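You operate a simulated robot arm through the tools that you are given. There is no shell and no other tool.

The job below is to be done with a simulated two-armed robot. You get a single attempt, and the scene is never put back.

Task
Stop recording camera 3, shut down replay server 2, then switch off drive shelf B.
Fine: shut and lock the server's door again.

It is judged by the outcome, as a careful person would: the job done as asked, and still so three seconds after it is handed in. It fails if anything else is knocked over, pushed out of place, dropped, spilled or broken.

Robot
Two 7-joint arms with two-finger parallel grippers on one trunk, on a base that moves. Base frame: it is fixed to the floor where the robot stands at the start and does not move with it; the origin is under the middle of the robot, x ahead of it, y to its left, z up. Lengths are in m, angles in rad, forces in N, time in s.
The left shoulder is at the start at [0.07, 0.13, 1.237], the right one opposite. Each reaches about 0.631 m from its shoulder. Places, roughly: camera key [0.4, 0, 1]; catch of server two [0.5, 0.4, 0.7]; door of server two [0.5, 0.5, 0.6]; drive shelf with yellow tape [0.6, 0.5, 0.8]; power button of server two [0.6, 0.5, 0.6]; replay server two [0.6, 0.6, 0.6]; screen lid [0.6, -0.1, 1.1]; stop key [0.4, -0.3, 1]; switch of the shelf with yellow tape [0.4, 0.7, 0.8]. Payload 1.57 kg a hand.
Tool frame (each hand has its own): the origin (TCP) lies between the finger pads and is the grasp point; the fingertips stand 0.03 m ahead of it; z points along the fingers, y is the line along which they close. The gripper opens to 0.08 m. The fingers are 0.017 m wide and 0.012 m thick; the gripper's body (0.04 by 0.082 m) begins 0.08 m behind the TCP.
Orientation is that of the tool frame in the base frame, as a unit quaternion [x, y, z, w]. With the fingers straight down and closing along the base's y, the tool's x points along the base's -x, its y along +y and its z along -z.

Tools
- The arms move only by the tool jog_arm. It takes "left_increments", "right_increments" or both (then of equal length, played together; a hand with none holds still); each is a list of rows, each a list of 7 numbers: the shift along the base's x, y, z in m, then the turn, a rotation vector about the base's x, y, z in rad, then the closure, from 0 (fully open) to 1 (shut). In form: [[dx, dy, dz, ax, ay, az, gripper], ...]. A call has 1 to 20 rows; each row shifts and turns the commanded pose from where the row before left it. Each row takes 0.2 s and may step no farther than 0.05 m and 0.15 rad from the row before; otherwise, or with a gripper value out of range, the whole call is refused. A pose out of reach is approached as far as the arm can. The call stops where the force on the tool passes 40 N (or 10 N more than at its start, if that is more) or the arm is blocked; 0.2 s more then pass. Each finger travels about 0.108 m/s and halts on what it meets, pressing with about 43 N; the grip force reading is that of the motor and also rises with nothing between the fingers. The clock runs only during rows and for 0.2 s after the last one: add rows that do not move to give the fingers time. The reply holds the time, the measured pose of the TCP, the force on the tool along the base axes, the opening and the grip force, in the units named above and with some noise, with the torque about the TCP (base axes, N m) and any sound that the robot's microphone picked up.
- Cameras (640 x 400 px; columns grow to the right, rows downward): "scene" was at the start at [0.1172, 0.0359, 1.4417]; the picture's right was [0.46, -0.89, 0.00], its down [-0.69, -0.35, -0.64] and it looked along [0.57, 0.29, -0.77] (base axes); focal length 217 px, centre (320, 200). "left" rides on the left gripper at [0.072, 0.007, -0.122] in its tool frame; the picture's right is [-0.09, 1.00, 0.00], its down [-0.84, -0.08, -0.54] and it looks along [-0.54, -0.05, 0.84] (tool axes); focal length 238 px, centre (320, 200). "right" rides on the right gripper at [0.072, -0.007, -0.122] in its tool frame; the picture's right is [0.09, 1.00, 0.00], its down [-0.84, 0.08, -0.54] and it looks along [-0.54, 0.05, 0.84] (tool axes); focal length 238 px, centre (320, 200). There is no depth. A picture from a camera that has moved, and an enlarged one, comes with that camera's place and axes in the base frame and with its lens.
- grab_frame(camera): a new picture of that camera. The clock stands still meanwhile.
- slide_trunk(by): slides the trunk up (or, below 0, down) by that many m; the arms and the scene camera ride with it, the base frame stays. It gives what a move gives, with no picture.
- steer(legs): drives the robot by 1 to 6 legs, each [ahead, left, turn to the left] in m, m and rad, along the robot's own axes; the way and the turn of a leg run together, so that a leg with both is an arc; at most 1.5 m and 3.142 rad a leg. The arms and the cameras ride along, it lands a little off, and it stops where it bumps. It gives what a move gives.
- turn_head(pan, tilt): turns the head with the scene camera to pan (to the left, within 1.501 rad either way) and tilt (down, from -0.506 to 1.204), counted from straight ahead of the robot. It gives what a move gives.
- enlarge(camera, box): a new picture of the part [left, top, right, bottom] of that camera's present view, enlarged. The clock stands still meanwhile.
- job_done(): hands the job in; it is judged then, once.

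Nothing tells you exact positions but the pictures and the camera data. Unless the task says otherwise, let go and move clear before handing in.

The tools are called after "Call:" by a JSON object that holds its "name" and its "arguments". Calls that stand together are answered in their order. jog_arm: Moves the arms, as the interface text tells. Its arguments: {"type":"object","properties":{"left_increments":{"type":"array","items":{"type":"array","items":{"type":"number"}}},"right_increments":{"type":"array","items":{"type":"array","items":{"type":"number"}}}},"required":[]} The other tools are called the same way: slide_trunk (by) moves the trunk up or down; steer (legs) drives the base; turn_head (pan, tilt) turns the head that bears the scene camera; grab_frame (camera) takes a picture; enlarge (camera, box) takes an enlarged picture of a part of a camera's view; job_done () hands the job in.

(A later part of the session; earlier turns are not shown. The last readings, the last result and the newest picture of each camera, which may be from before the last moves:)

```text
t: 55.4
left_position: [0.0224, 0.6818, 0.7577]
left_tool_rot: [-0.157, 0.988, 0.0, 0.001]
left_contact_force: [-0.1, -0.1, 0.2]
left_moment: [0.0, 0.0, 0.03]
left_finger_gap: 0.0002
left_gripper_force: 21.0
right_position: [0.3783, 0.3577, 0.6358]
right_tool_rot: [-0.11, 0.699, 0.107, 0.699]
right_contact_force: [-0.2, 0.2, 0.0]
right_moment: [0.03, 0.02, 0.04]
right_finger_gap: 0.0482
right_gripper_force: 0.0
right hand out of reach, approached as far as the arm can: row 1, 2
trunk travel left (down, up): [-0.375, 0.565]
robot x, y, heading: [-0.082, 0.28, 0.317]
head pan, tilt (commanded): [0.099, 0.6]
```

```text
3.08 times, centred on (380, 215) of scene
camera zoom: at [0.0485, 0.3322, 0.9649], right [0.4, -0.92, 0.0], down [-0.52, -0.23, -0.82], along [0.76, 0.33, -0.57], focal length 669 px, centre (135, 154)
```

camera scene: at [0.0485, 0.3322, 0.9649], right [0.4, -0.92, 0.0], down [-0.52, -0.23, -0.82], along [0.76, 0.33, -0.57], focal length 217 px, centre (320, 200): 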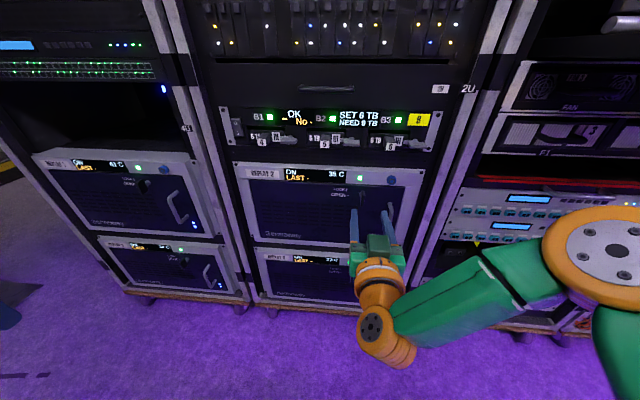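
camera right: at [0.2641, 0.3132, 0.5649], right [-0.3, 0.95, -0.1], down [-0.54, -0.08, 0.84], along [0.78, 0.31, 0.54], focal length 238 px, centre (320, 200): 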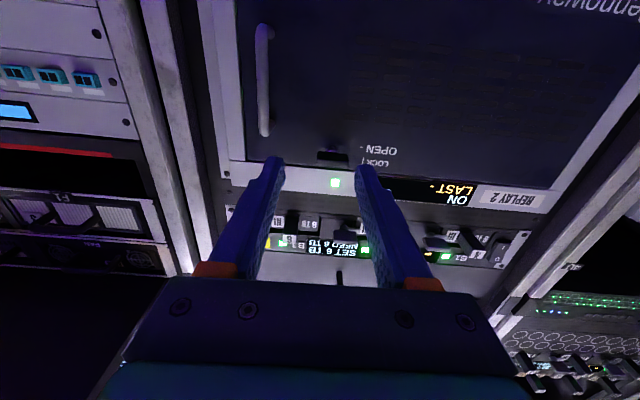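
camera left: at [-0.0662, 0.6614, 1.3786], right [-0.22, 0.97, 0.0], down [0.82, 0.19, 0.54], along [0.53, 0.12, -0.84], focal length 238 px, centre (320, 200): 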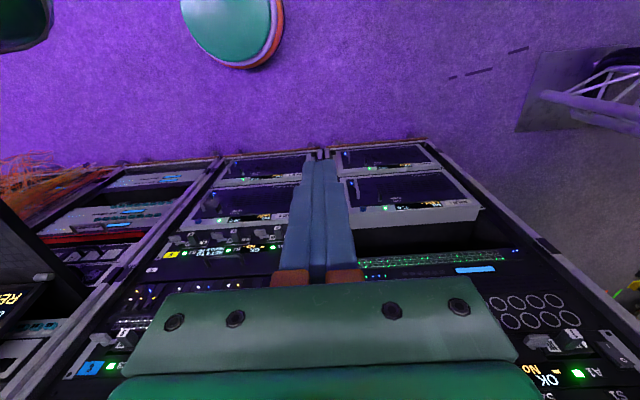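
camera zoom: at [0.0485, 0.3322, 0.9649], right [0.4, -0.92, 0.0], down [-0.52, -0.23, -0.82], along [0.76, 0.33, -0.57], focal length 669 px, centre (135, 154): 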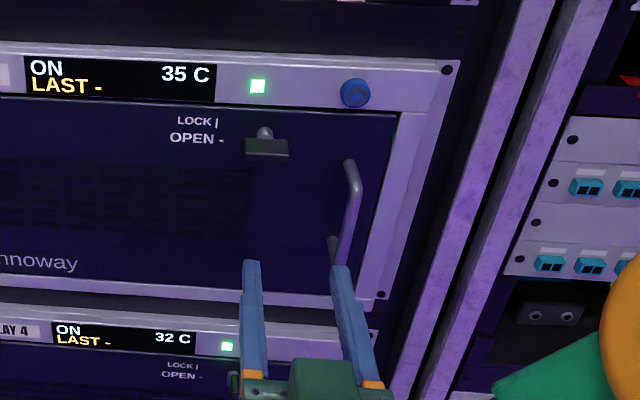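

The arm is too folded at this distance. I'll back the base up about 8 cm and lower the trunk slightly, so the right arm reaches the handle more stretched and has room to pull.

Call:
{"name": "steer", "arguments": {"legs": [[-0.085, 0.0, 0.0]]}}

Call:
{"name": "slide_trunk", "arguments": {"by": -0.07}}

Call:
{"name": "jog_arm", "arguments": {"right_increments": [[0.04, 0.0, 0.012, 0, 0, 0, 0.4], [0.035, -0.015, 0.012, 0, 0, 0, 0.4], [0.03, -0.02, 0.012, 0, 0, 0, 0.4], [0, 0, 0, 0, 0, 0, 0.4]]}}

Call:
{"name": "grab_frame", "arguments": {"camera": "right"}}

Call:
{"name": "grab_frame", "arguments": {"camera": "scene"}}

```text
t: 56.5
left_position: [-0.06, 0.6546, 0.7578]
left_tool_rot: [-0.156, 0.988, 0.0, 0.001]
left_contact_force: [-0.3, 0.0, -0.2]
left_moment: [0.0, -0.03, -0.02]
left_finger_gap: 0.0
left_gripper_force: 20.9
right_position: [0.2961, 0.3297, 0.6373]
right_tool_rot: [-0.112, 0.698, 0.106, 0.699]
right_contact_force: [-0.5, 0.1, 0.1]
right_moment: [-0.05, 0.01, -0.02]
right_finger_gap: 0.0481
right_gripper_force: 0.1
trunk travel left (down, up): [-0.375, 0.565]
robot x, y, heading: [-0.1612, 0.253, 0.314]
head pan, tilt (commanded): [0.099, 0.6]
```

```text
t: 57.6
left_position: [-0.0595, 0.655, 0.6879]
left_tool_rot: [-0.156, 0.988, 0.001, 0.001]
left_contact_force: [1.1, 0.0, -0.5]
left_moment: [-0.03, -0.02, 0.01]
left_finger_gap: 0.0
left_gripper_force: 20.9
right_position: [0.2976, 0.3307, 0.5661]
right_tool_rot: [-0.111, 0.699, 0.106, 0.699]
right_contact_force: [0.2, -0.2, 0.0]
right_moment: [-0.03, 0.01, 0.02]
right_finger_gap: 0.0479
right_gripper_force: 0.1
trunk travel left (down, up): [-0.305, 0.635]
robot x, y, heading: [-0.1617, 0.2564, 0.307]
head pan, tilt (commanded): [0.099, 0.6]
```

```text
t: 58.6
left_position: [-0.0587, 0.6551, 0.6866]
left_tool_rot: [-0.156, 0.988, 0.0, 0.0]
left_contact_force: [-0.2, 0.1, 0.1]
left_moment: [0.03, 0.01, 0.01]
left_finger_gap: 0.0001
left_gripper_force: 21.1
right_position: [0.3757, 0.3401, 0.6284]
right_tool_rot: [-0.109, 0.701, 0.102, 0.697]
right_contact_force: [-0.2, 0.8, -0.1]
right_moment: [-0.01, 0.03, 0.01]
right_finger_gap: 0.0482
right_gripper_force: 0.1
right hand out of reach, approached as far as the arm can: row 1, 2, 3
trunk travel left (down, up): [-0.305, 0.635]
robot x, y, heading: [-0.1609, 0.2554, 0.311]
head pan, tilt (commanded): [0.099, 0.6]
```

```text
taken
camera right: at [0.2611, 0.2972, 0.5579], right [-0.3, 0.95, -0.1], down [-0.54, -0.08, 0.84], along [0.79, 0.3, 0.53], focal length 238 px, centre (320, 200)
```

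right: 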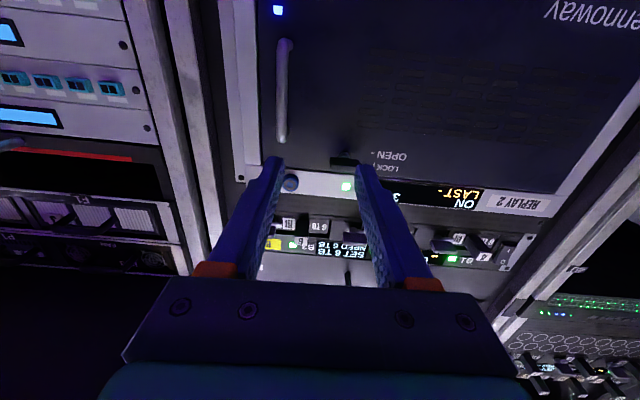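

```text
taken
camera scene: at [-0.034, 0.3053, 0.8949], right [0.4, -0.92, 0.0], down [-0.52, -0.23, -0.82], along [0.76, 0.33, -0.57], focal length 217 px, centre (320, 200)
```

scene: 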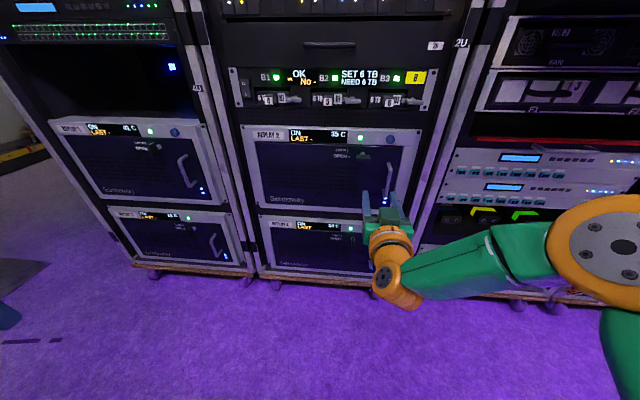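

The wrist bend limits the straight-in approach. The bar is vertical, so I can approach it with the hand yawed to the left, which suits the right arm better; I'll try that.

Call:
{"name": "jog_arm", "arguments": {"right_increments": [[0.003, -0.0095, -0.0065, 0, 0, 0.125, 0.4], [0.003, -0.0095, -0.0065, 0, 0, 0.125, 0.4], [0.003, -0.0095, -0.0065, 0, 0, 0.125, 0.4], [0.003, -0.0095, -0.0065, 0, 0, 0.125, 0.4], [0, 0, 0, 0, 0, 0, 0.4]]}}

Call:
{"name": "grab_frame", "arguments": {"camera": "scene"}}

Call:
{"name": "grab_frame", "arguments": {"camera": "right"}}

```text
t: 59.8
left_position: [-0.0596, 0.6542, 0.6882]
left_tool_rot: [-0.157, 0.988, 0.0, 0.0]
left_contact_force: [-0.7, -0.1, -0.4]
left_moment: [0.02, 0.06, 0.01]
left_finger_gap: 0.0
left_gripper_force: 21.1
right_position: [0.2626, 0.4596, 0.6924]
right_tool_rot: [-0.257, 0.659, 0.257, 0.658]
right_contact_force: [0.1, 0.1, 0.3]
right_moment: [-0.01, -0.02, 0.01]
right_finger_gap: 0.0481
right_gripper_force: 0.1
right hand out of reach, approached as far as the arm can: row 1, 2, 3, 4
trunk travel left (down, up): [-0.305, 0.635]
robot x, y, heading: [-0.1628, 0.256, 0.314]
head pan, tilt (commanded): [0.099, 0.6]
```

```text
taken
camera scene: at [-0.0336, 0.305, 0.8949], right [0.4, -0.92, 0.0], down [-0.52, -0.23, -0.82], along [0.76, 0.33, -0.57], focal length 217 px, centre (320, 200)
```

scene: 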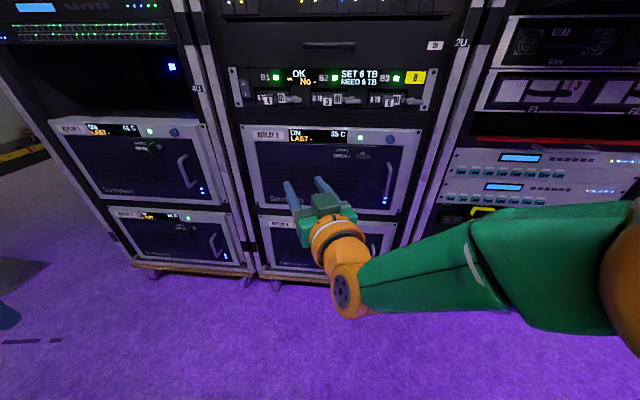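

```text
taken
camera right: at [0.1769, 0.3715, 0.6211], right [-0.68, 0.73, -0.09], down [-0.45, -0.31, 0.84], along [0.58, 0.61, 0.54], focal length 238 px, centre (320, 200)
```

right: 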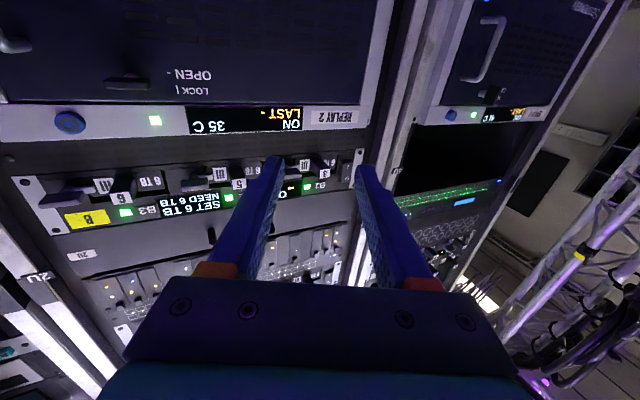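

Yawing left made it worse: the arm is too folded directly ahead of its own shoulder. The earlier catch position worked because it lay to the left of that shoulder, so I'll undo the yaw and shift the base right, checking clearance under the console drawer first.

Call:
{"name": "jog_arm", "arguments": {"right_increments": [[0.01, 0.003, -0.01, 0, 0, -0.125, 0.4], [0.01, 0.003, -0.01, 0, 0, -0.125, 0.4], [0.01, 0.003, -0.01, 0, 0, -0.125, 0.4], [0.01, 0.003, -0.01, 0, 0, -0.125, 0.4], [0, 0, 0, 0, 0, 0, 0.4]]}}

Call:
{"name": "turn_head", "arguments": {"pan": -0.8, "tilt": 0.3}}

Call:
{"name": "grab_frame", "arguments": {"camera": "scene"}}

```text
t: 61.0
left_position: [-0.0588, 0.6558, 0.6868]
left_tool_rot: [-0.156, 0.988, 0.0, 0.001]
left_contact_force: [0.5, -0.4, 0.4]
left_moment: [-0.03, 0.01, -0.03]
left_finger_gap: 0.0
left_gripper_force: 21.4
right_position: [0.302, 0.4716, 0.6544]
right_tool_rot: [-0.087, 0.703, 0.083, 0.701]
right_contact_force: [0.3, 0.1, -0.2]
right_moment: [0.01, 0.03, -0.01]
right_finger_gap: 0.0483
right_gripper_force: 0.0
trunk travel left (down, up): [-0.305, 0.635]
robot x, y, heading: [-0.1638, 0.2543, 0.311]
head pan, tilt (commanded): [0.099, 0.6]
```

```text
t: 62.2
left_position: [-0.0584, 0.6557, 0.6864]
left_tool_rot: [-0.157, 0.988, 0.0, 0.001]
left_contact_force: [-0.7, 0.1, -0.2]
left_moment: [0.0, 0.01, 0.01]
left_finger_gap: 0.0
left_gripper_force: 21.9
right_position: [0.3026, 0.4717, 0.654]
right_tool_rot: [-0.087, 0.702, 0.085, 0.701]
right_contact_force: [0.5, -0.1, -0.3]
right_moment: [0.01, 0.01, -0.01]
right_finger_gap: 0.0477
right_gripper_force: 0.2
trunk travel left (down, up): [-0.305, 0.635]
robot x, y, heading: [-0.1637, 0.2556, 0.31]
head pan, tilt (commanded): [-0.799, 0.3]
```

```text
taken
camera scene: at [-0.0325, 0.2263, 0.9224], right [-0.47, -0.88, 0.0], down [-0.26, 0.14, -0.96], along [0.84, -0.45, -0.3], focal length 217 px, centre (320, 200)
```

scene: 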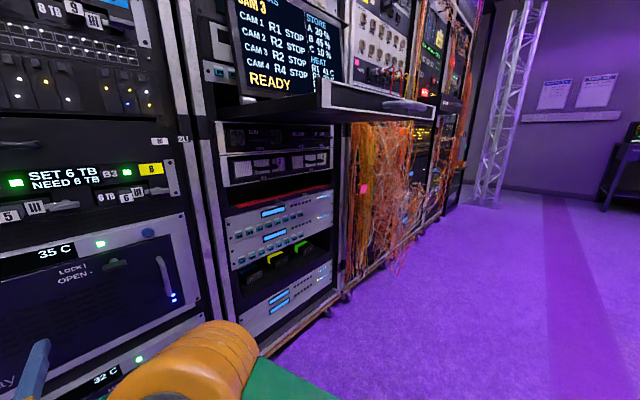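

The drawer's underside is well above my arms (about z 0.95). I'll shift the base right by 0.13 m and slightly forward.

Call:
{"name": "steer", "arguments": {"legs": [[0.03, -0.13, 0.0]]}}

Call:
{"name": "turn_head", "arguments": {"pan": 0.1, "tilt": 0.6}}

Call:
{"name": "grab_frame", "arguments": {"camera": "scene"}}

Call:
{"name": "grab_frame", "arguments": {"camera": "right"}}

```text
t: 63.5
left_position: [0.007, 0.5435, 0.6875]
left_tool_rot: [-0.158, 0.987, 0.001, 0.0]
left_contact_force: [-0.1, -1.0, -0.7]
left_moment: [0.0, 0.0, -0.01]
left_finger_gap: 0.0002
left_gripper_force: 20.8
right_position: [0.3691, 0.3614, 0.654]
right_tool_rot: [-0.088, 0.702, 0.087, 0.701]
right_contact_force: [0.5, 1.2, 0.0]
right_moment: [-0.03, 0.01, 0.04]
right_finger_gap: 0.0478
right_gripper_force: 0.0
trunk travel left (down, up): [-0.305, 0.635]
robot x, y, heading: [-0.097, 0.1418, 0.316]
head pan, tilt (commanded): [-0.799, 0.3]
```

```text
t: 64.7
left_position: [0.0075, 0.5447, 0.6867]
left_tool_rot: [-0.159, 0.987, 0.0, 0.001]
left_contact_force: [-0.2, 0.3, 0.4]
left_moment: [0.05, 0.01, 0.02]
left_finger_gap: 0.0
left_gripper_force: 21.4
right_position: [0.3695, 0.3625, 0.6533]
right_tool_rot: [-0.089, 0.702, 0.088, 0.701]
right_contact_force: [0.1, 0.2, 0.3]
right_moment: [0.0, -0.02, -0.01]
right_finger_gap: 0.0479
right_gripper_force: 0.0
trunk travel left (down, up): [-0.305, 0.635]
robot x, y, heading: [-0.094, 0.1424, 0.31]
head pan, tilt (commanded): [0.099, 0.6]
```

```text
taken
camera scene: at [0.0331, 0.1943, 0.895], right [0.4, -0.92, 0.0], down [-0.52, -0.23, -0.83], along [0.76, 0.33, -0.56], focal length 217 px, centre (320, 200)
```

scene: 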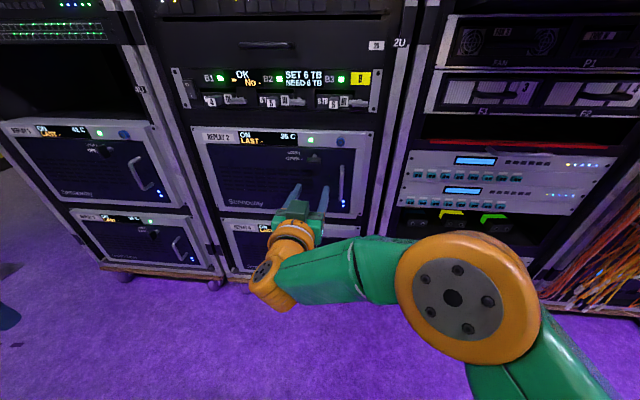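

```text
taken
camera right: at [0.2521, 0.3249, 0.5827], right [-0.24, 0.96, -0.09], down [-0.54, -0.06, 0.84], along [0.8, 0.26, 0.54], focal length 238 px, centre (320, 200)
```

right: 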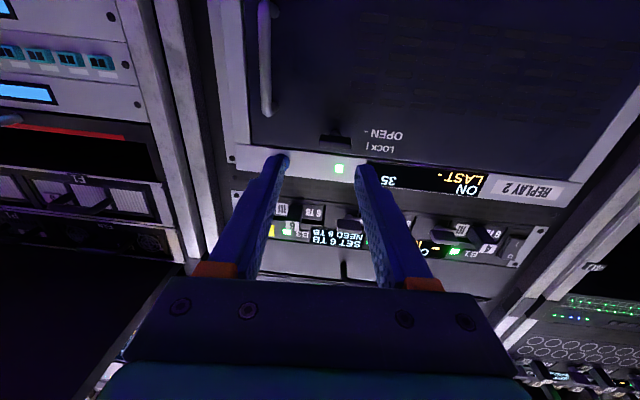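

The bar's position is confirmed (about [0.507, 0.339], z 0.56–0.643). I'll line up 6 cm in front of it.

Call:
{"name": "jog_arm", "arguments": {"right_increments": [[0.0228, -0.0138, -0.0171, 0, 0, 0, 0.4], [0.0228, -0.0138, -0.0171, 0, 0, 0, 0.4], [0.0228, -0.0138, -0.0171, 0, 0, 0, 0.4], [0, 0, 0, 0, 0, 0, 0.4]]}}

Call:
{"name": "grab_frame", "arguments": {"camera": "right"}}

Call:
{"name": "enlarge", "arguments": {"camera": "scene", "box": [240, 130, 400, 260]}}

```text
t: 65.7
left_position: [0.0082, 0.5436, 0.6874]
left_tool_rot: [-0.158, 0.987, 0.0, 0.001]
left_contact_force: [0.1, 0.9, -0.4]
left_moment: [-0.01, -0.01, 0.02]
left_finger_gap: 0.0003
left_gripper_force: 21.0
right_position: [0.4405, 0.3179, 0.6031]
right_tool_rot: [-0.088, 0.703, 0.086, 0.701]
right_contact_force: [-0.8, 0.5, 0.9]
right_moment: [0.03, 0.0, 0.02]
right_finger_gap: 0.0478
right_gripper_force: 0.2
trunk travel left (down, up): [-0.305, 0.635]
robot x, y, heading: [-0.0927, 0.1442, 0.315]
head pan, tilt (commanded): [0.099, 0.6]
```

```text
taken
camera right: at [0.3239, 0.2804, 0.5324], right [-0.24, 0.96, -0.09], down [-0.54, -0.06, 0.84], along [0.8, 0.26, 0.54], focal length 238 px, centre (320, 200)
```

right: 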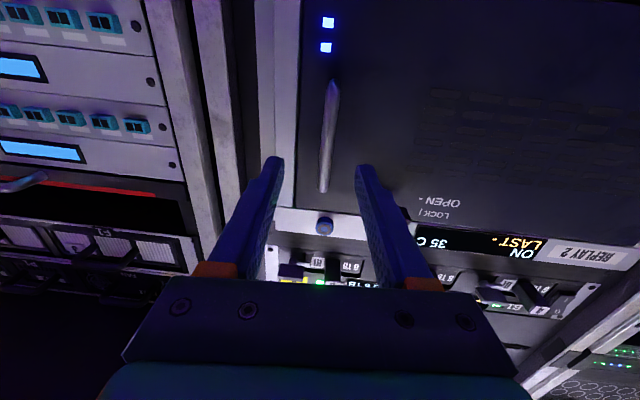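

```text
3.08 times, centred on (320, 195) of scene
camera zoom: at [0.033, 0.1944, 0.8949], right [0.4, -0.92, 0.0], down [-0.52, -0.23, -0.83], along [0.76, 0.33, -0.56], focal length 669 px, centre (320, 215)
```

zoom: 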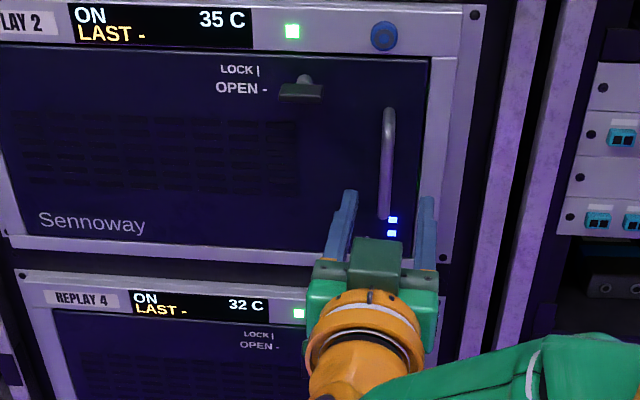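

The bar is nearly centred between the fingers. I'll move in 5.5 cm with a 5 mm left correction and close on it.

Call:
{"name": "jog_arm", "arguments": {"right_increments": [[0.026, 0.0093, 0, 0, 0, 0, 0.4], [0.027, 0.0095, 0, 0, 0, 0, 0.4], [0, 0, 0, 0, 0, 0, 0.6], [0, 0, 0, 0, 0, 0, 1], [0, 0, 0, 0, 0, 0, 1]]}}

Call:
{"name": "grab_frame", "arguments": {"camera": "right"}}

Call:
{"name": "enlarge", "arguments": {"camera": "scene", "box": [240, 130, 400, 260]}}

```text
t: 66.9
left_position: [0.0085, 0.5425, 0.6882]
left_tool_rot: [-0.157, 0.988, 0.002, 0.001]
left_contact_force: [0.5, 0.2, 0.2]
left_moment: [0.01, 0.0, -0.04]
left_finger_gap: 0.0
left_gripper_force: 21.8
right_position: [0.4932, 0.3354, 0.6045]
right_tool_rot: [-0.085, 0.703, 0.086, 0.701]
right_contact_force: [1.6, -12.1, -0.7]
right_moment: [-0.05, -0.1, -0.21]
right_finger_gap: 0.0107
right_gripper_force: 28.5
trunk travel left (down, up): [-0.305, 0.635]
robot x, y, heading: [-0.0965, 0.1371, 0.312]
head pan, tilt (commanded): [0.099, 0.6]
```

```text
taken
camera right: at [0.3746, 0.2998, 0.5323], right [-0.24, 0.97, -0.09], down [-0.54, -0.06, 0.84], along [0.8, 0.25, 0.54], focal length 238 px, centre (320, 200)
```

right: 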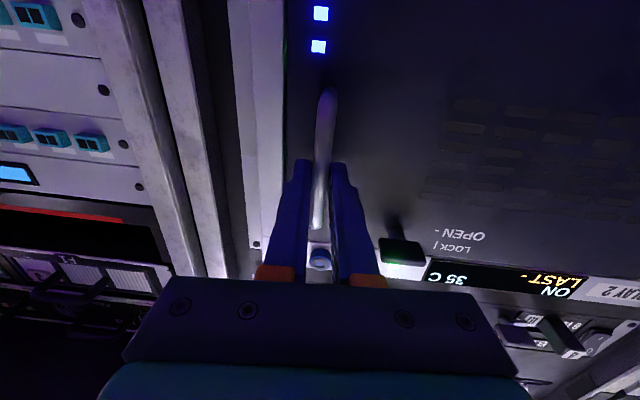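

```text
3.08 times, centred on (320, 195) of scene
camera zoom: at [0.0338, 0.1921, 0.8949], right [0.4, -0.92, 0.0], down [-0.52, -0.22, -0.83], along [0.76, 0.33, -0.56], focal length 669 px, centre (320, 215)
```

zoom: 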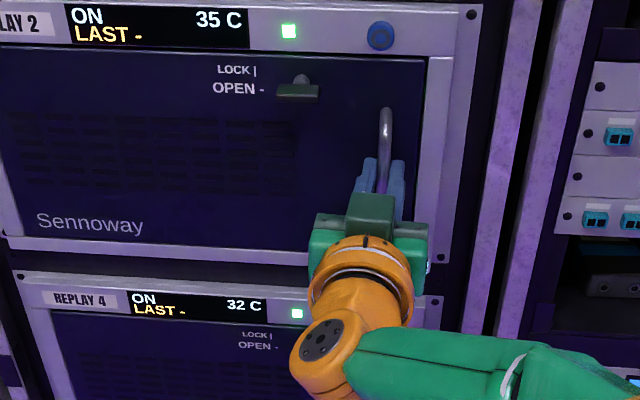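

Handle gripped. I'll ease the sideways load and start a gentle pull along the door's arc.

Call:
{"name": "jog_arm", "arguments": {"right_increments": [[0.001, -0.003, 0, 0, 0, 0, 1], [-0.018, -0.003, 0, 0, 0, 0, 1], [-0.018, -0.003, 0, 0, 0, 0, 1], [0, 0, 0, 0, 0, 0, 1]]}}

Call:
{"name": "enlarge", "arguments": {"camera": "scene", "box": [200, 110, 420, 260]}}

```text
t: 67.9
left_position: [0.0057, 0.5431, 0.6876]
left_tool_rot: [-0.158, 0.987, 0.001, 0.002]
left_contact_force: [-0.2, -0.3, 0.1]
left_moment: [0.03, -0.02, -0.01]
left_finger_gap: 0.0
left_gripper_force: 21.3
right_position: [0.4546, 0.3293, 0.6042]
right_tool_rot: [-0.088, 0.701, 0.088, 0.702]
right_contact_force: [0.6, -2.8, 6.9]
right_moment: [0.04, -0.08, 0.0]
right_finger_gap: 0.0106
right_gripper_force: 28.0
trunk travel left (down, up): [-0.305, 0.635]
robot x, y, heading: [-0.0957, 0.1444, 0.313]
head pan, tilt (commanded): [0.099, 0.6]
```

```text
2.67 times, centred on (310, 185) of scene
camera zoom: at [0.0317, 0.1933, 0.8953], right [0.4, -0.92, 0.0], down [-0.52, -0.23, -0.83], along [0.76, 0.33, -0.56], focal length 580 px, centre (347, 240)
```

zoom: 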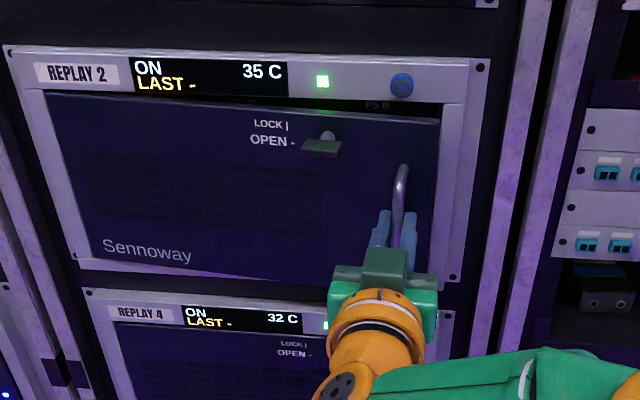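

The door swings open with its hinge on the left; inside I glimpse a "PS B" label. I'll continue along the arc.

Call:
{"name": "jog_arm", "arguments": {"right_increments": [[-0.0182, -0.0012, 0, 0, 0, 0, 1], [-0.0182, -0.0012, 0, 0, 0, 0, 1], [-0.0181, 0.0005, 0, 0, 0, 0, 1], [-0.0181, 0.0005, 0, 0, 0, 0, 1], [0, 0, 0, 0, 0, 0, 1]]}}

Call:
{"name": "enlarge", "arguments": {"camera": "scene", "box": [200, 90, 420, 260]}}

```text
t: 69.1
left_position: [0.0071, 0.5441, 0.6865]
left_tool_rot: [-0.158, 0.988, 0.001, 0.001]
left_contact_force: [0.3, -0.2, 0.4]
left_moment: [-0.01, 0.01, -0.01]
left_finger_gap: 0.0001
left_gripper_force: 20.7
right_position: [0.381, 0.3275, 0.6033]
right_tool_rot: [-0.089, 0.702, 0.088, 0.701]
right_contact_force: [-1.1, -2.6, -1.4]
right_moment: [0.04, 0.11, 0.06]
right_finger_gap: 0.0106
right_gripper_force: 28.4
trunk travel left (down, up): [-0.305, 0.635]
robot x, y, heading: [-0.0952, 0.1429, 0.316]
head pan, tilt (commanded): [0.099, 0.6]
```

```text
2.35 times, centred on (310, 175) of scene
camera zoom: at [0.0331, 0.1941, 0.8949], right [0.4, -0.92, 0.0], down [-0.52, -0.23, -0.82], along [0.76, 0.33, -0.57], focal length 512 px, centre (344, 259)
```

zoom: 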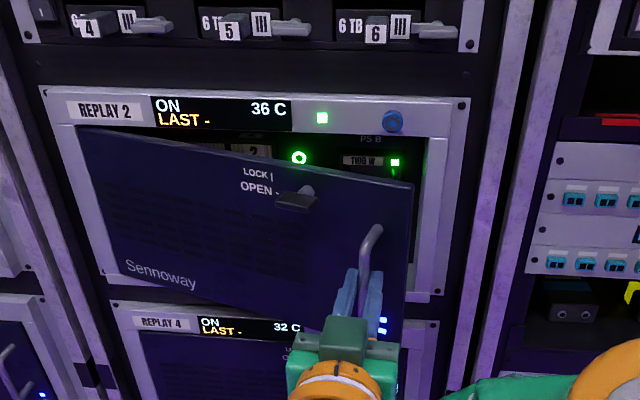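

The door is about 0.3 rad open with almost no resistance, and inside there's a green-ringed button. Continuing to open.

Call:
{"name": "jog_arm", "arguments": {"right_increments": [[-0.018, 0.0024, 0, 0, 0, 0, 1], [-0.018, 0.0024, 0, 0, 0, 0, 1], [-0.0178, 0.0041, 0, 0, 0, 0, 1], [-0.0178, 0.0041, 0, 0, 0, 0, 1], [0, 0, 0, 0, 0, 0, 1]]}}

Call:
{"name": "enlarge", "arguments": {"camera": "scene", "box": [180, 90, 420, 280]}}

```text
t: 70.3
left_position: [0.0089, 0.5446, 0.688]
left_tool_rot: [-0.158, 0.987, 0.0, 0.0]
left_contact_force: [-0.9, -0.2, 0.0]
left_moment: [0.04, -0.01, -0.02]
left_finger_gap: 0.0
left_gripper_force: 21.2
right_position: [0.31, 0.3409, 0.6029]
right_tool_rot: [-0.088, 0.702, 0.088, 0.701]
right_contact_force: [-2.2, -8.1, -10.1]
right_moment: [0.09, -0.14, -0.13]
right_finger_gap: 0.0108
right_gripper_force: 27.9
trunk travel left (down, up): [-0.305, 0.635]
robot x, y, heading: [-0.0947, 0.1438, 0.313]
head pan, tilt (commanded): [0.099, 0.6]
```

```text
2.11 times, centred on (300, 185) of scene
camera zoom: at [0.034, 0.1935, 0.8947], right [0.4, -0.92, 0.0], down [-0.52, -0.23, -0.82], along [0.75, 0.33, -0.57], focal length 458 px, centre (362, 232)
```

zoom: 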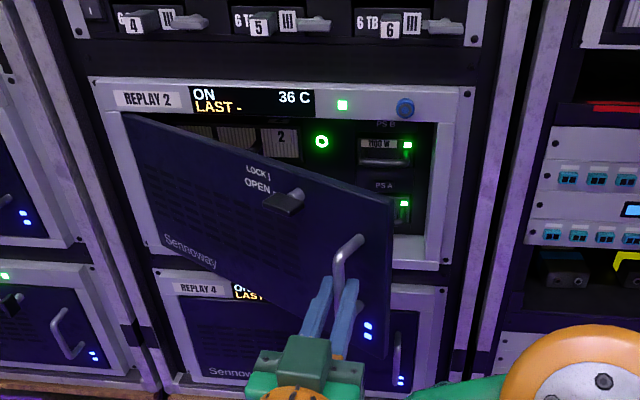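

The power button (green ring) and PS A/PS B modules are visible inside. I'll pull a little farther, letting the hand yaw with the door.

Call:
{"name": "jog_arm", "arguments": {"right_increments": [[-0.0172, 0.006, 0, 0, 0, -0.05, 1], [-0.0172, 0.006, 0, 0, 0, -0.05, 1], [-0.0166, 0.0075, 0, 0, 0, -0.05, 1], [-0.0166, 0.0075, 0, 0, 0, -0.05, 1], [0, 0, 0, 0, 0, 0, 1]]}}

Call:
{"name": "enlarge", "arguments": {"camera": "scene", "box": [160, 90, 420, 290]}}

```text
t: 71.5
left_position: [0.0036, 0.5471, 0.6854]
left_tool_rot: [-0.159, 0.987, -0.001, 0.001]
left_contact_force: [0.5, 0.0, -0.7]
left_moment: [0.01, 0.01, 0.0]
left_finger_gap: 0.0001
left_gripper_force: 21.5
right_position: [0.3108, 0.3427, 0.6043]
right_tool_rot: [-0.021, 0.706, 0.019, 0.708]
right_contact_force: [6.4, 24.4, 18.2]
right_moment: [0.16, 0.1, 0.34]
right_finger_gap: 0.0107
right_gripper_force: 28.4
right hand out of reach, approached as far as the arm can: row 2, 3, 4
trunk travel left (down, up): [-0.305, 0.635]
robot x, y, heading: [-0.0938, 0.1424, 0.321]
head pan, tilt (commanded): [0.099, 0.6]
```

```text
2.00 times, centred on (290, 190) of scene
camera zoom: at [0.0319, 0.1984, 0.8954], right [0.4, -0.91, 0.0], down [-0.52, -0.23, -0.82], along [0.76, 0.33, -0.57], focal length 435 px, centre (380, 220)
```

zoom: 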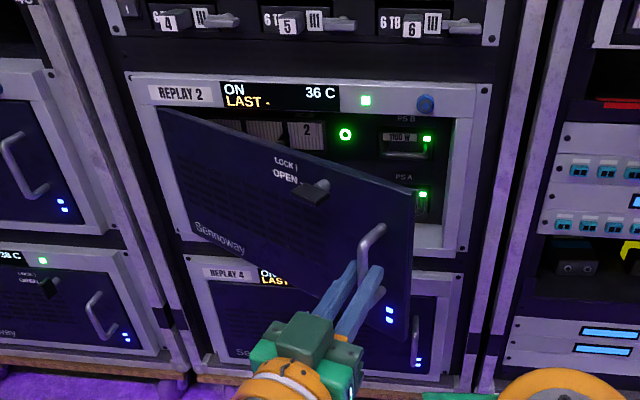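

The arm reached its folding limit with the door open about 30°. I'll release the handle and back the base off so the fingers slide clear of the bar.

Call:
{"name": "jog_arm", "arguments": {"right_increments": [[0, 0, 0, 0, 0, 0, 0.4], [0, 0, 0, 0, 0, 0, 0.4], [0, 0, 0, 0, 0, 0, 0.4]]}}

Call:
{"name": "steer", "arguments": {"legs": [[-0.07, 0.0, 0.0]]}}

Call:
{"name": "grab_frame", "arguments": {"camera": "scene"}}

Call:
{"name": "grab_frame", "arguments": {"camera": "right"}}

```text
t: 72.3
left_position: [0.0076, 0.5439, 0.6869]
left_tool_rot: [-0.158, 0.987, 0.0, 0.002]
left_contact_force: [-0.6, 0.1, 0.3]
left_moment: [0.01, -0.01, -0.04]
left_finger_gap: 0.0
left_gripper_force: 21.0
right_position: [0.3112, 0.3393, 0.6021]
right_tool_rot: [-0.019, 0.708, 0.018, 0.705]
right_contact_force: [-0.6, 0.2, -0.3]
right_moment: [0.02, -0.01, 0.0]
right_finger_gap: 0.0481
right_gripper_force: 0.0
trunk travel left (down, up): [-0.305, 0.635]
robot x, y, heading: [-0.0952, 0.14, 0.315]
head pan, tilt (commanded): [0.099, 0.6]
```

```text
t: 73.3
left_position: [-0.0607, 0.5221, 0.6867]
left_tool_rot: [-0.158, 0.987, 0.0, 0.002]
left_contact_force: [-0.3, 0.5, -0.2]
left_moment: [0.04, -0.03, 0.02]
left_finger_gap: 0.0
left_gripper_force: 21.5
right_position: [0.2454, 0.3173, 0.6032]
right_tool_rot: [-0.02, 0.708, 0.019, 0.706]
right_contact_force: [0.0, -0.4, 0.1]
right_moment: [0.03, 0.01, 0.02]
right_finger_gap: 0.0478
right_gripper_force: 0.2
trunk travel left (down, up): [-0.305, 0.635]
robot x, y, heading: [-0.1575, 0.1234, 0.324]
head pan, tilt (commanded): [0.099, 0.6]
```

```text
taken
camera scene: at [-0.0339, 0.1728, 0.895], right [0.4, -0.91, 0.0], down [-0.52, -0.23, -0.83], along [0.75, 0.33, -0.56], focal length 217 px, centre (320, 200)
```

scene: 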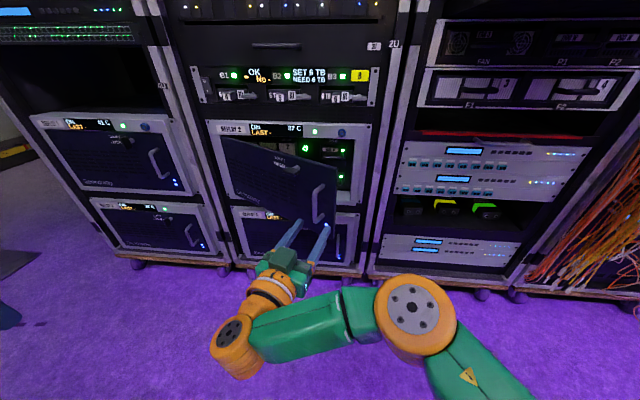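

```text
taken
camera right: at [0.123, 0.3046, 0.5318], right [-0.05, 0.99, -0.09], down [-0.54, 0.05, 0.84], along [0.84, 0.1, 0.54], focal length 238 px, centre (320, 200)
```

right: 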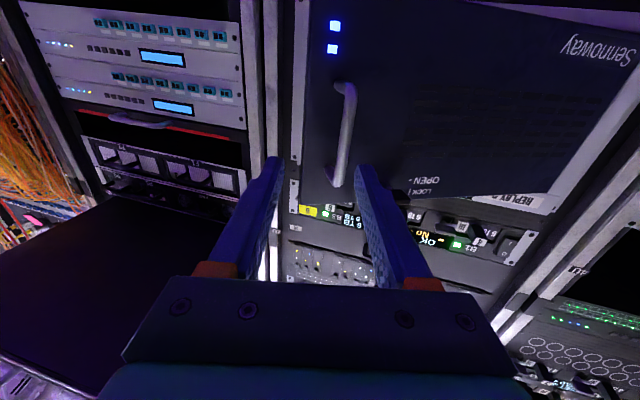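

The door stays where I left it, about 30° open. I'll back up a bit more and re-grip the handle from farther away, which lets the arm pull the door to a wider angle.

Call:
{"name": "steer", "arguments": {"legs": [[-0.08, 0.0, 0.0]]}}

Call:
{"name": "jog_arm", "arguments": {"right_increments": [[0.036, 0.011, 0, 0, 0, 0, 0.4], [0.036, 0.011, 0, 0, 0, 0, 0.4], [0.02, 0.006, 0, 0, 0, 0, 0.4], [0, 0, 0, 0, 0, 0, 0.4]]}}

Call:
{"name": "grab_frame", "arguments": {"camera": "scene"}}

Call:
{"name": "grab_frame", "arguments": {"camera": "right"}}

```text
t: 74.3
left_position: [-0.1383, 0.4971, 0.6868]
left_tool_rot: [-0.159, 0.987, 0.001, 0.002]
left_contact_force: [-0.4, -0.4, 1.3]
left_moment: [0.01, 0.02, -0.05]
left_finger_gap: 0.0
left_gripper_force: 21.3
right_position: [0.1667, 0.2928, 0.6042]
right_tool_rot: [-0.021, 0.708, 0.019, 0.706]
right_contact_force: [0.8, 0.3, 0.0]
right_moment: [0.02, 0.0, 0.03]
right_finger_gap: 0.048
right_gripper_force: 0.1
trunk travel left (down, up): [-0.305, 0.635]
robot x, y, heading: [-0.239, 0.0981, 0.321]
head pan, tilt (commanded): [0.099, 0.6]
```

```text
t: 75.3
left_position: [-0.1373, 0.497, 0.6883]
left_tool_rot: [-0.16, 0.987, 0.0, 0.001]
left_contact_force: [0.3, 0.8, -0.1]
left_moment: [0.01, 0.01, 0.0]
left_finger_gap: 0.0
left_gripper_force: 20.9
right_position: [0.2611, 0.3119, 0.6045]
right_tool_rot: [-0.021, 0.708, 0.019, 0.705]
right_contact_force: [0.6, -0.1, -0.4]
right_moment: [0.0, 0.02, 0.0]
right_finger_gap: 0.0481
right_gripper_force: 0.1
right hand out of reach, approached as far as the arm can: row 2, 3
trunk travel left (down, up): [-0.305, 0.635]
robot x, y, heading: [-0.2361, 0.0904, 0.321]
head pan, tilt (commanded): [0.099, 0.6]
```

```text
taken
camera scene: at [-0.1107, 0.1479, 0.8949], right [0.41, -0.91, 0.0], down [-0.52, -0.23, -0.82], along [0.75, 0.33, -0.57], focal length 217 px, centre (320, 200)
```

scene: 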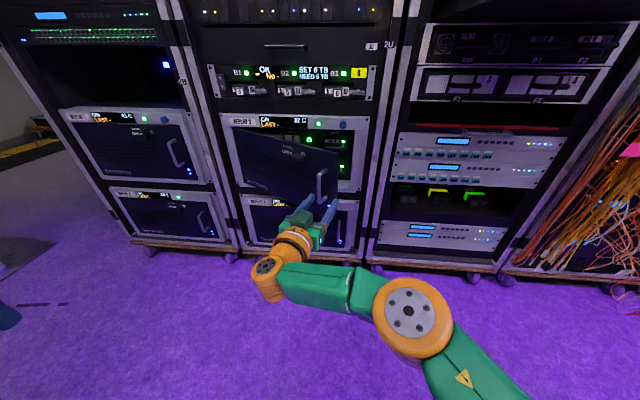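

```text
taken
camera right: at [0.1392, 0.2972, 0.5344], right [-0.06, 0.99, -0.09], down [-0.54, 0.05, 0.84], along [0.84, 0.1, 0.54], focal length 238 px, centre (320, 200)
```

right: 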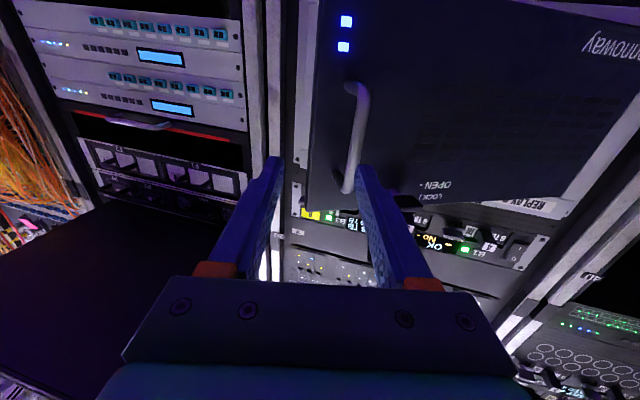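

I'm near the wrist's bend limit because the hand is yawed right; I'll straighten the yaw and then slide the fingers around the bar.

Call:
{"name": "jog_arm", "arguments": {"right_increments": [[0, 0.006, 0, 0, 0, 0.12, 0.4], [0, 0.006, 0, 0, 0, 0.12, 0.4], [0.012, 0.004, 0, 0, 0, 0, 0.4], [0, 0, 0, 0, 0, 0, 0.4]]}}

Call:
{"name": "grab_frame", "arguments": {"camera": "right"}}

Call:
{"name": "enlarge", "arguments": {"camera": "scene", "box": [210, 90, 380, 260]}}

```text
t: 76.3
left_position: [-0.1381, 0.4981, 0.6871]
left_tool_rot: [-0.161, 0.987, 0.001, 0.001]
left_contact_force: [-1.0, 0.5, 0.8]
left_moment: [0.02, 0.01, -0.03]
left_finger_gap: 0.0
left_gripper_force: 20.9
right_position: [0.2724, 0.3256, 0.6059]
right_tool_rot: [-0.105, 0.7, 0.103, 0.699]
right_contact_force: [-1.5, -0.1, -0.1]
right_moment: [-0.02, -0.02, 0.01]
right_finger_gap: 0.0479
right_gripper_force: 0.0
trunk travel left (down, up): [-0.305, 0.635]
robot x, y, heading: [-0.2371, 0.0963, 0.321]
head pan, tilt (commanded): [0.099, 0.6]
```

```text
taken
camera right: at [0.1565, 0.2838, 0.5345], right [-0.29, 0.95, -0.09], down [-0.54, -0.08, 0.84], along [0.79, 0.29, 0.54], focal length 238 px, centre (320, 200)
```

right: 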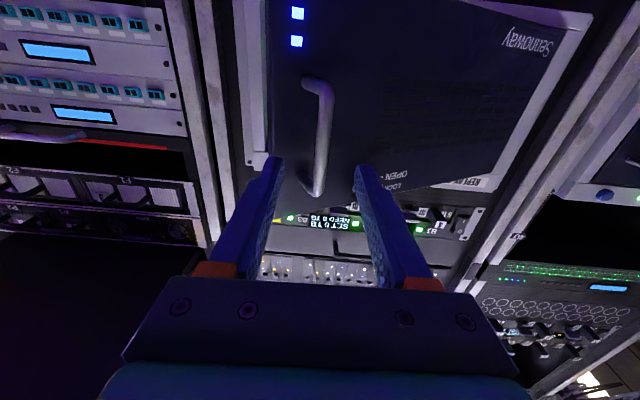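

```text
2.35 times, centred on (295, 175) of scene
camera zoom: at [-0.1107, 0.1478, 0.8949], right [0.41, -0.91, 0.0], down [-0.52, -0.23, -0.82], along [0.75, 0.33, -0.57], focal length 512 px, centre (379, 259)
```

zoom: 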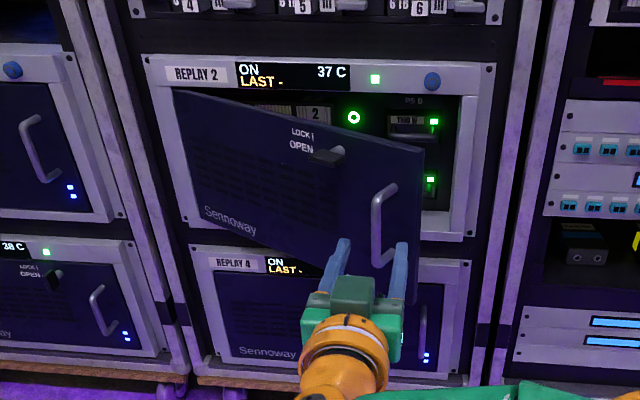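

The bar is centred. Advance about 5 cm and grip.

Call:
{"name": "jog_arm", "arguments": {"right_increments": [[0.0255, 0.0078, -0.001, 0, 0, 0, 0.4], [0.0255, 0.0078, -0.001, 0, 0, 0, 0.4], [0, 0, 0, 0, 0, 0, 0.6], [0, 0, 0, 0, 0, 0, 1], [0, 0, 0, 0, 0, 0, 1]]}}

Call:
{"name": "enlarge", "arguments": {"camera": "scene", "box": [210, 90, 380, 260]}}

```text
t: 77.5
left_position: [-0.1367, 0.4971, 0.687]
left_tool_rot: [-0.159, 0.987, 0.001, 0.001]
left_contact_force: [-0.3, -0.6, -0.1]
left_moment: [-0.02, 0.02, 0.0]
left_finger_gap: 0.0
left_gripper_force: 21.6
right_position: [0.3258, 0.3381, 0.5959]
right_tool_rot: [-0.103, 0.701, 0.101, 0.698]
right_contact_force: [-0.1, -5.8, -1.6]
right_moment: [0.02, -0.06, -0.03]
right_finger_gap: 0.011
right_gripper_force: 28.8
right hand out of reach, approached as far as the arm can: row 2
trunk travel left (down, up): [-0.305, 0.635]
robot x, y, heading: [-0.2335, 0.0922, 0.314]
head pan, tilt (commanded): [0.099, 0.6]
```

```text
2.35 times, centred on (295, 175) of scene
camera zoom: at [-0.1105, 0.147, 0.8949], right [0.41, -0.91, 0.0], down [-0.52, -0.23, -0.83], along [0.75, 0.34, -0.56], focal length 512 px, centre (379, 259)
```

zoom: 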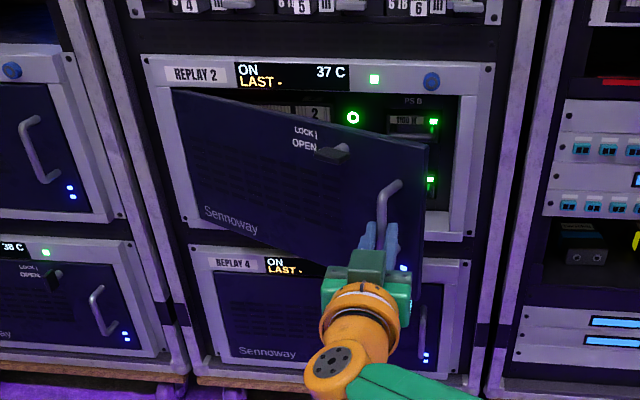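

Handle re-gripped. I'll keep pulling along the arc in small steps.

Call:
{"name": "jog_arm", "arguments": {"right_increments": [[-0.0207, 0.0069, 0.001, 0, 0, 0, 1], [-0.0207, 0.0069, 0.001, 0, 0, 0, 1], [-0.0165, 0.0076, 0.001, 0, 0, 0, 1], [-0.0165, 0.0076, 0.001, 0, 0, 0, 1], [-0.0156, 0.0092, 0, 0, 0, 0, 1], [-0.0156, 0.0092, 0, 0, 0, 0, 1], [0, 0, 0, 0, 0, 0, 1]]}}

Call:
{"name": "grab_frame", "arguments": {"camera": "scene"}}

```text
t: 79.1
left_position: [-0.1371, 0.4962, 0.6886]
left_tool_rot: [-0.159, 0.987, 0.0, 0.0]
left_contact_force: [0.7, -0.4, -0.6]
left_moment: [-0.03, -0.01, 0.02]
left_finger_gap: 0.0
left_gripper_force: 22.1
right_position: [0.2192, 0.3539, 0.6067]
right_tool_rot: [-0.104, 0.701, 0.102, 0.698]
right_contact_force: [-0.6, -0.1, 0.7]
right_moment: [0.0, -0.03, 0.01]
right_finger_gap: 0.0
right_gripper_force: 21.4
right hand out of reach, approached as far as the arm can: row 3, 4, 5, 6
trunk travel left (down, up): [-0.305, 0.635]
robot x, y, heading: [-0.2384, 0.0954, 0.317]
head pan, tilt (commanded): [0.099, 0.6]
```

```text
taken
camera scene: at [-0.1105, 0.1478, 0.8949], right [0.4, -0.91, 0.0], down [-0.52, -0.23, -0.82], along [0.75, 0.33, -0.57], focal length 217 px, centre (320, 200)
```

scene: 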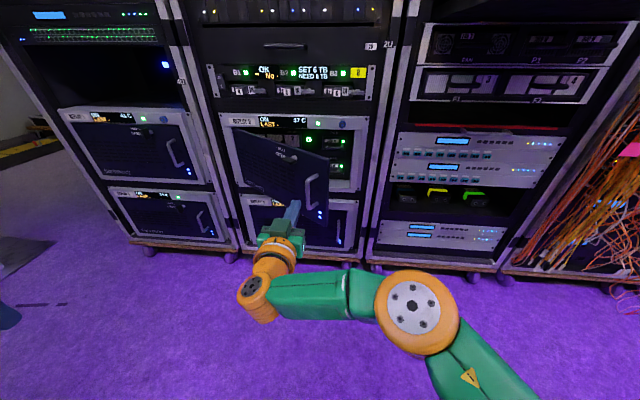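

The fingers slipped off the bar at the arm's limit, leaving the door about 33° open (edge near d≈0.41, l≈-0.205). That leaves enough of a gap to reach the green-ringed button diagonally from the right, so I'll move the base right, then angle the closed right hand to the left.

Call:
{"name": "steer", "arguments": {"legs": [[0.0, -0.13, 0.0]]}}

Call:
{"name": "jog_arm", "arguments": {"right_increments": [[0.016, 0.003, 0.004, 0, 0, 0.12, 1], [0.016, 0.003, 0.004, 0, 0, 0.12, 1], [0.016, 0.003, 0.004, 0, 0, 0.12, 1], [0.016, 0.003, 0.004, 0, 0, 0.12, 1], [0.016, 0.003, 0.004, 0, 0, 0.12, 1], [0, 0, 0, 0, 0, 0, 1]]}}

Call:
{"name": "grab_frame", "arguments": {"camera": "scene"}}

Call:
{"name": "grab_frame", "arguments": {"camera": "right"}}

```text
t: 80.4
left_position: [-0.0989, 0.3749, 0.6879]
left_tool_rot: [-0.161, 0.987, 0.001, 0.001]
left_contact_force: [-0.3, 0.2, -0.6]
left_moment: [0.03, 0.02, -0.03]
left_finger_gap: 0.0003
left_gripper_force: 21.0
right_position: [0.2587, 0.2355, 0.6077]
right_tool_rot: [-0.106, 0.701, 0.105, 0.697]
right_contact_force: [0.2, 0.3, -0.5]
right_moment: [0.01, -0.02, 0.0]
right_finger_gap: 0.0
right_gripper_force: 21.5
trunk travel left (down, up): [-0.305, 0.635]
robot x, y, heading: [-0.2002, -0.0271, 0.318]
head pan, tilt (commanded): [0.099, 0.6]
```

```text
t: 81.8
left_position: [-0.0982, 0.3749, 0.687]
left_tool_rot: [-0.162, 0.987, 0.0, 0.001]
left_contact_force: [-0.3, 0.7, 1.0]
left_moment: [-0.03, 0.0, 0.01]
left_finger_gap: 0.0002
left_gripper_force: 21.9
right_position: [0.2981, 0.281, 0.64]
right_tool_rot: [-0.264, 0.662, 0.259, 0.651]
right_contact_force: [1.6, 0.1, -0.1]
right_moment: [0.0, -0.03, 0.01]
right_finger_gap: 0.0
right_gripper_force: 20.9
right hand out of reach, approached as far as the arm can: row 4, 5
trunk travel left (down, up): [-0.305, 0.635]
robot x, y, heading: [-0.1991, -0.0268, 0.323]
head pan, tilt (commanded): [0.099, 0.6]
```

```text
taken
camera scene: at [-0.0702, 0.026, 0.8949], right [0.41, -0.91, 0.0], down [-0.52, -0.23, -0.82], along [0.75, 0.34, -0.57], focal length 217 px, centre (320, 200)
```

scene: 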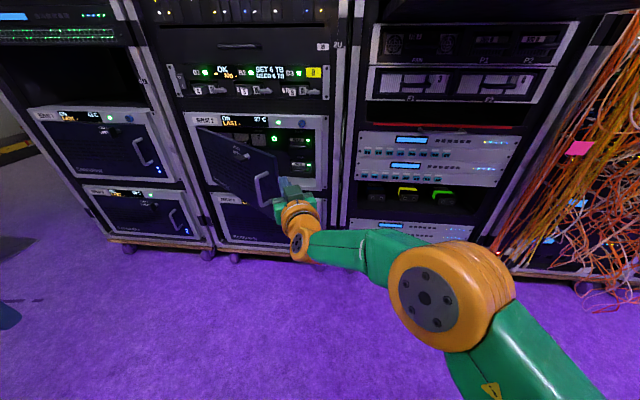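

```text
taken
camera right: at [0.2121, 0.1904, 0.5705], right [-0.68, 0.72, -0.09], down [-0.44, -0.3, 0.85], along [0.58, 0.62, 0.52], focal length 238 px, centre (320, 200)
```

right: 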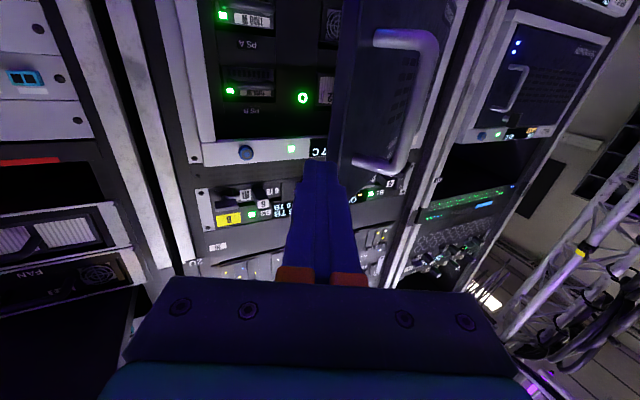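

I can see the green ring well from both cameras; triangulated it is near [0.5615, 0.4875, 0.639]. Let me zoom in to read what's around it.

Call:
{"name": "enlarge", "arguments": {"camera": "right", "box": [200, 0, 360, 170]}}

Call:
{"name": "enlarge", "arguments": {"camera": "scene", "box": [180, 100, 350, 260]}}

```text
2.35 times, centred on (280, 85) of right
camera zoom: at [0.2121, 0.1904, 0.5705], right [-0.68, 0.72, -0.09], down [-0.44, -0.3, 0.85], along [0.58, 0.62, 0.52], focal length 561 px, centre (414, 471)
```

zoom: 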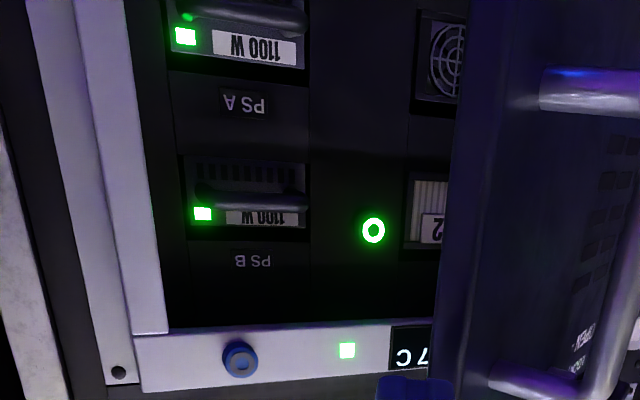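

```text
2.50 times, centred on (265, 180) of scene
camera zoom: at [-0.0702, 0.026, 0.8949], right [0.41, -0.91, 0.0], down [-0.52, -0.23, -0.82], along [0.75, 0.34, -0.57], focal length 544 px, centre (458, 250)
```

zoom: 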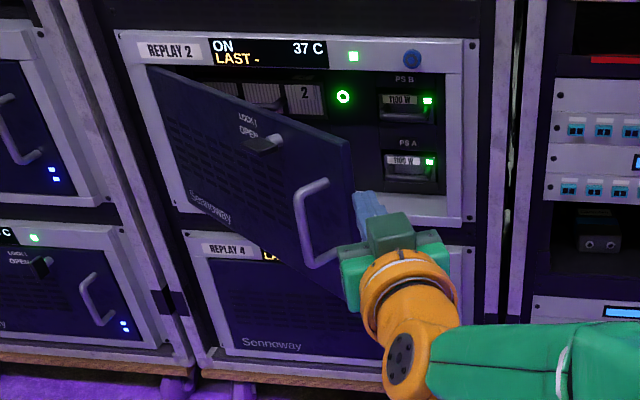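

The ring sits between card "2" and PS B, so this is the power button. To get a comfortable approach, I'll use the closed hand behind the door's edge and slide the base left to nudge the door wider open: first right and forward to get inside the edge.

Call:
{"name": "steer", "arguments": {"legs": [[0.0, -0.03, 0.0], [0.07, 0.0, 0.0]]}}

Call:
{"name": "grab_frame", "arguments": {"camera": "scene"}}

Call:
{"name": "grab_frame", "arguments": {"camera": "right"}}

```text
t: 83.3
left_position: [-0.0213, 0.372, 0.6875]
left_tool_rot: [-0.162, 0.987, 0.0, 0.0]
left_contact_force: [0.2, 0.3, 0.5]
left_moment: [-0.02, -0.02, -0.02]
left_finger_gap: 0.0
left_gripper_force: 21.3
right_position: [0.3751, 0.2764, 0.6415]
right_tool_rot: [-0.263, 0.663, 0.258, 0.651]
right_contact_force: [-0.5, 0.0, 0.1]
right_moment: [-0.04, 0.04, -0.02]
right_finger_gap: 0.0
right_gripper_force: 21.2
trunk travel left (down, up): [-0.305, 0.635]
robot x, y, heading: [-0.122, -0.0305, 0.325]
head pan, tilt (commanded): [0.099, 0.6]
```

```text
taken
camera scene: at [0.0074, 0.0219, 0.8949], right [0.41, -0.91, 0.0], down [-0.52, -0.23, -0.82], along [0.75, 0.34, -0.57], focal length 217 px, centre (320, 200)
```

scene: 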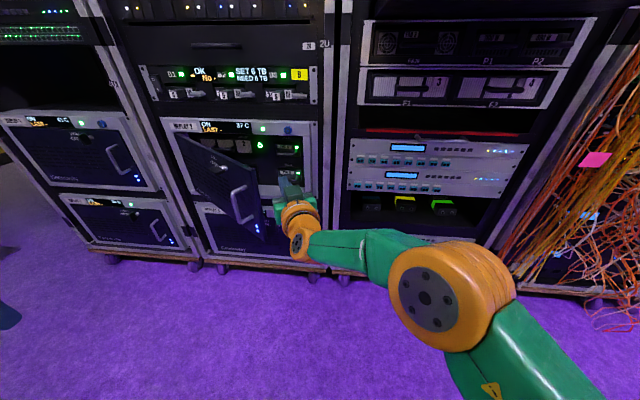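

```text
taken
camera right: at [0.2893, 0.1867, 0.5702], right [-0.69, 0.72, -0.09], down [-0.44, -0.31, 0.85], along [0.58, 0.62, 0.52], focal length 238 px, centre (320, 200)
```

right: 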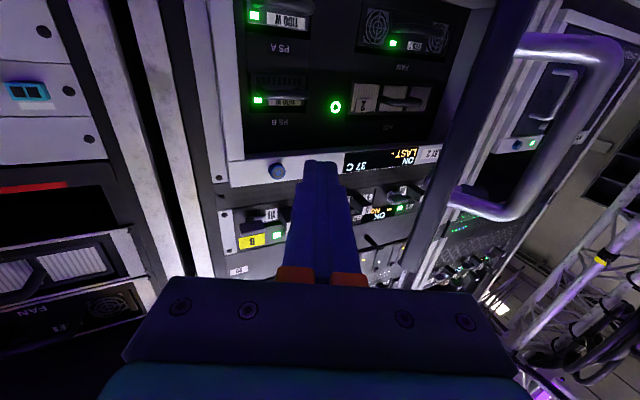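

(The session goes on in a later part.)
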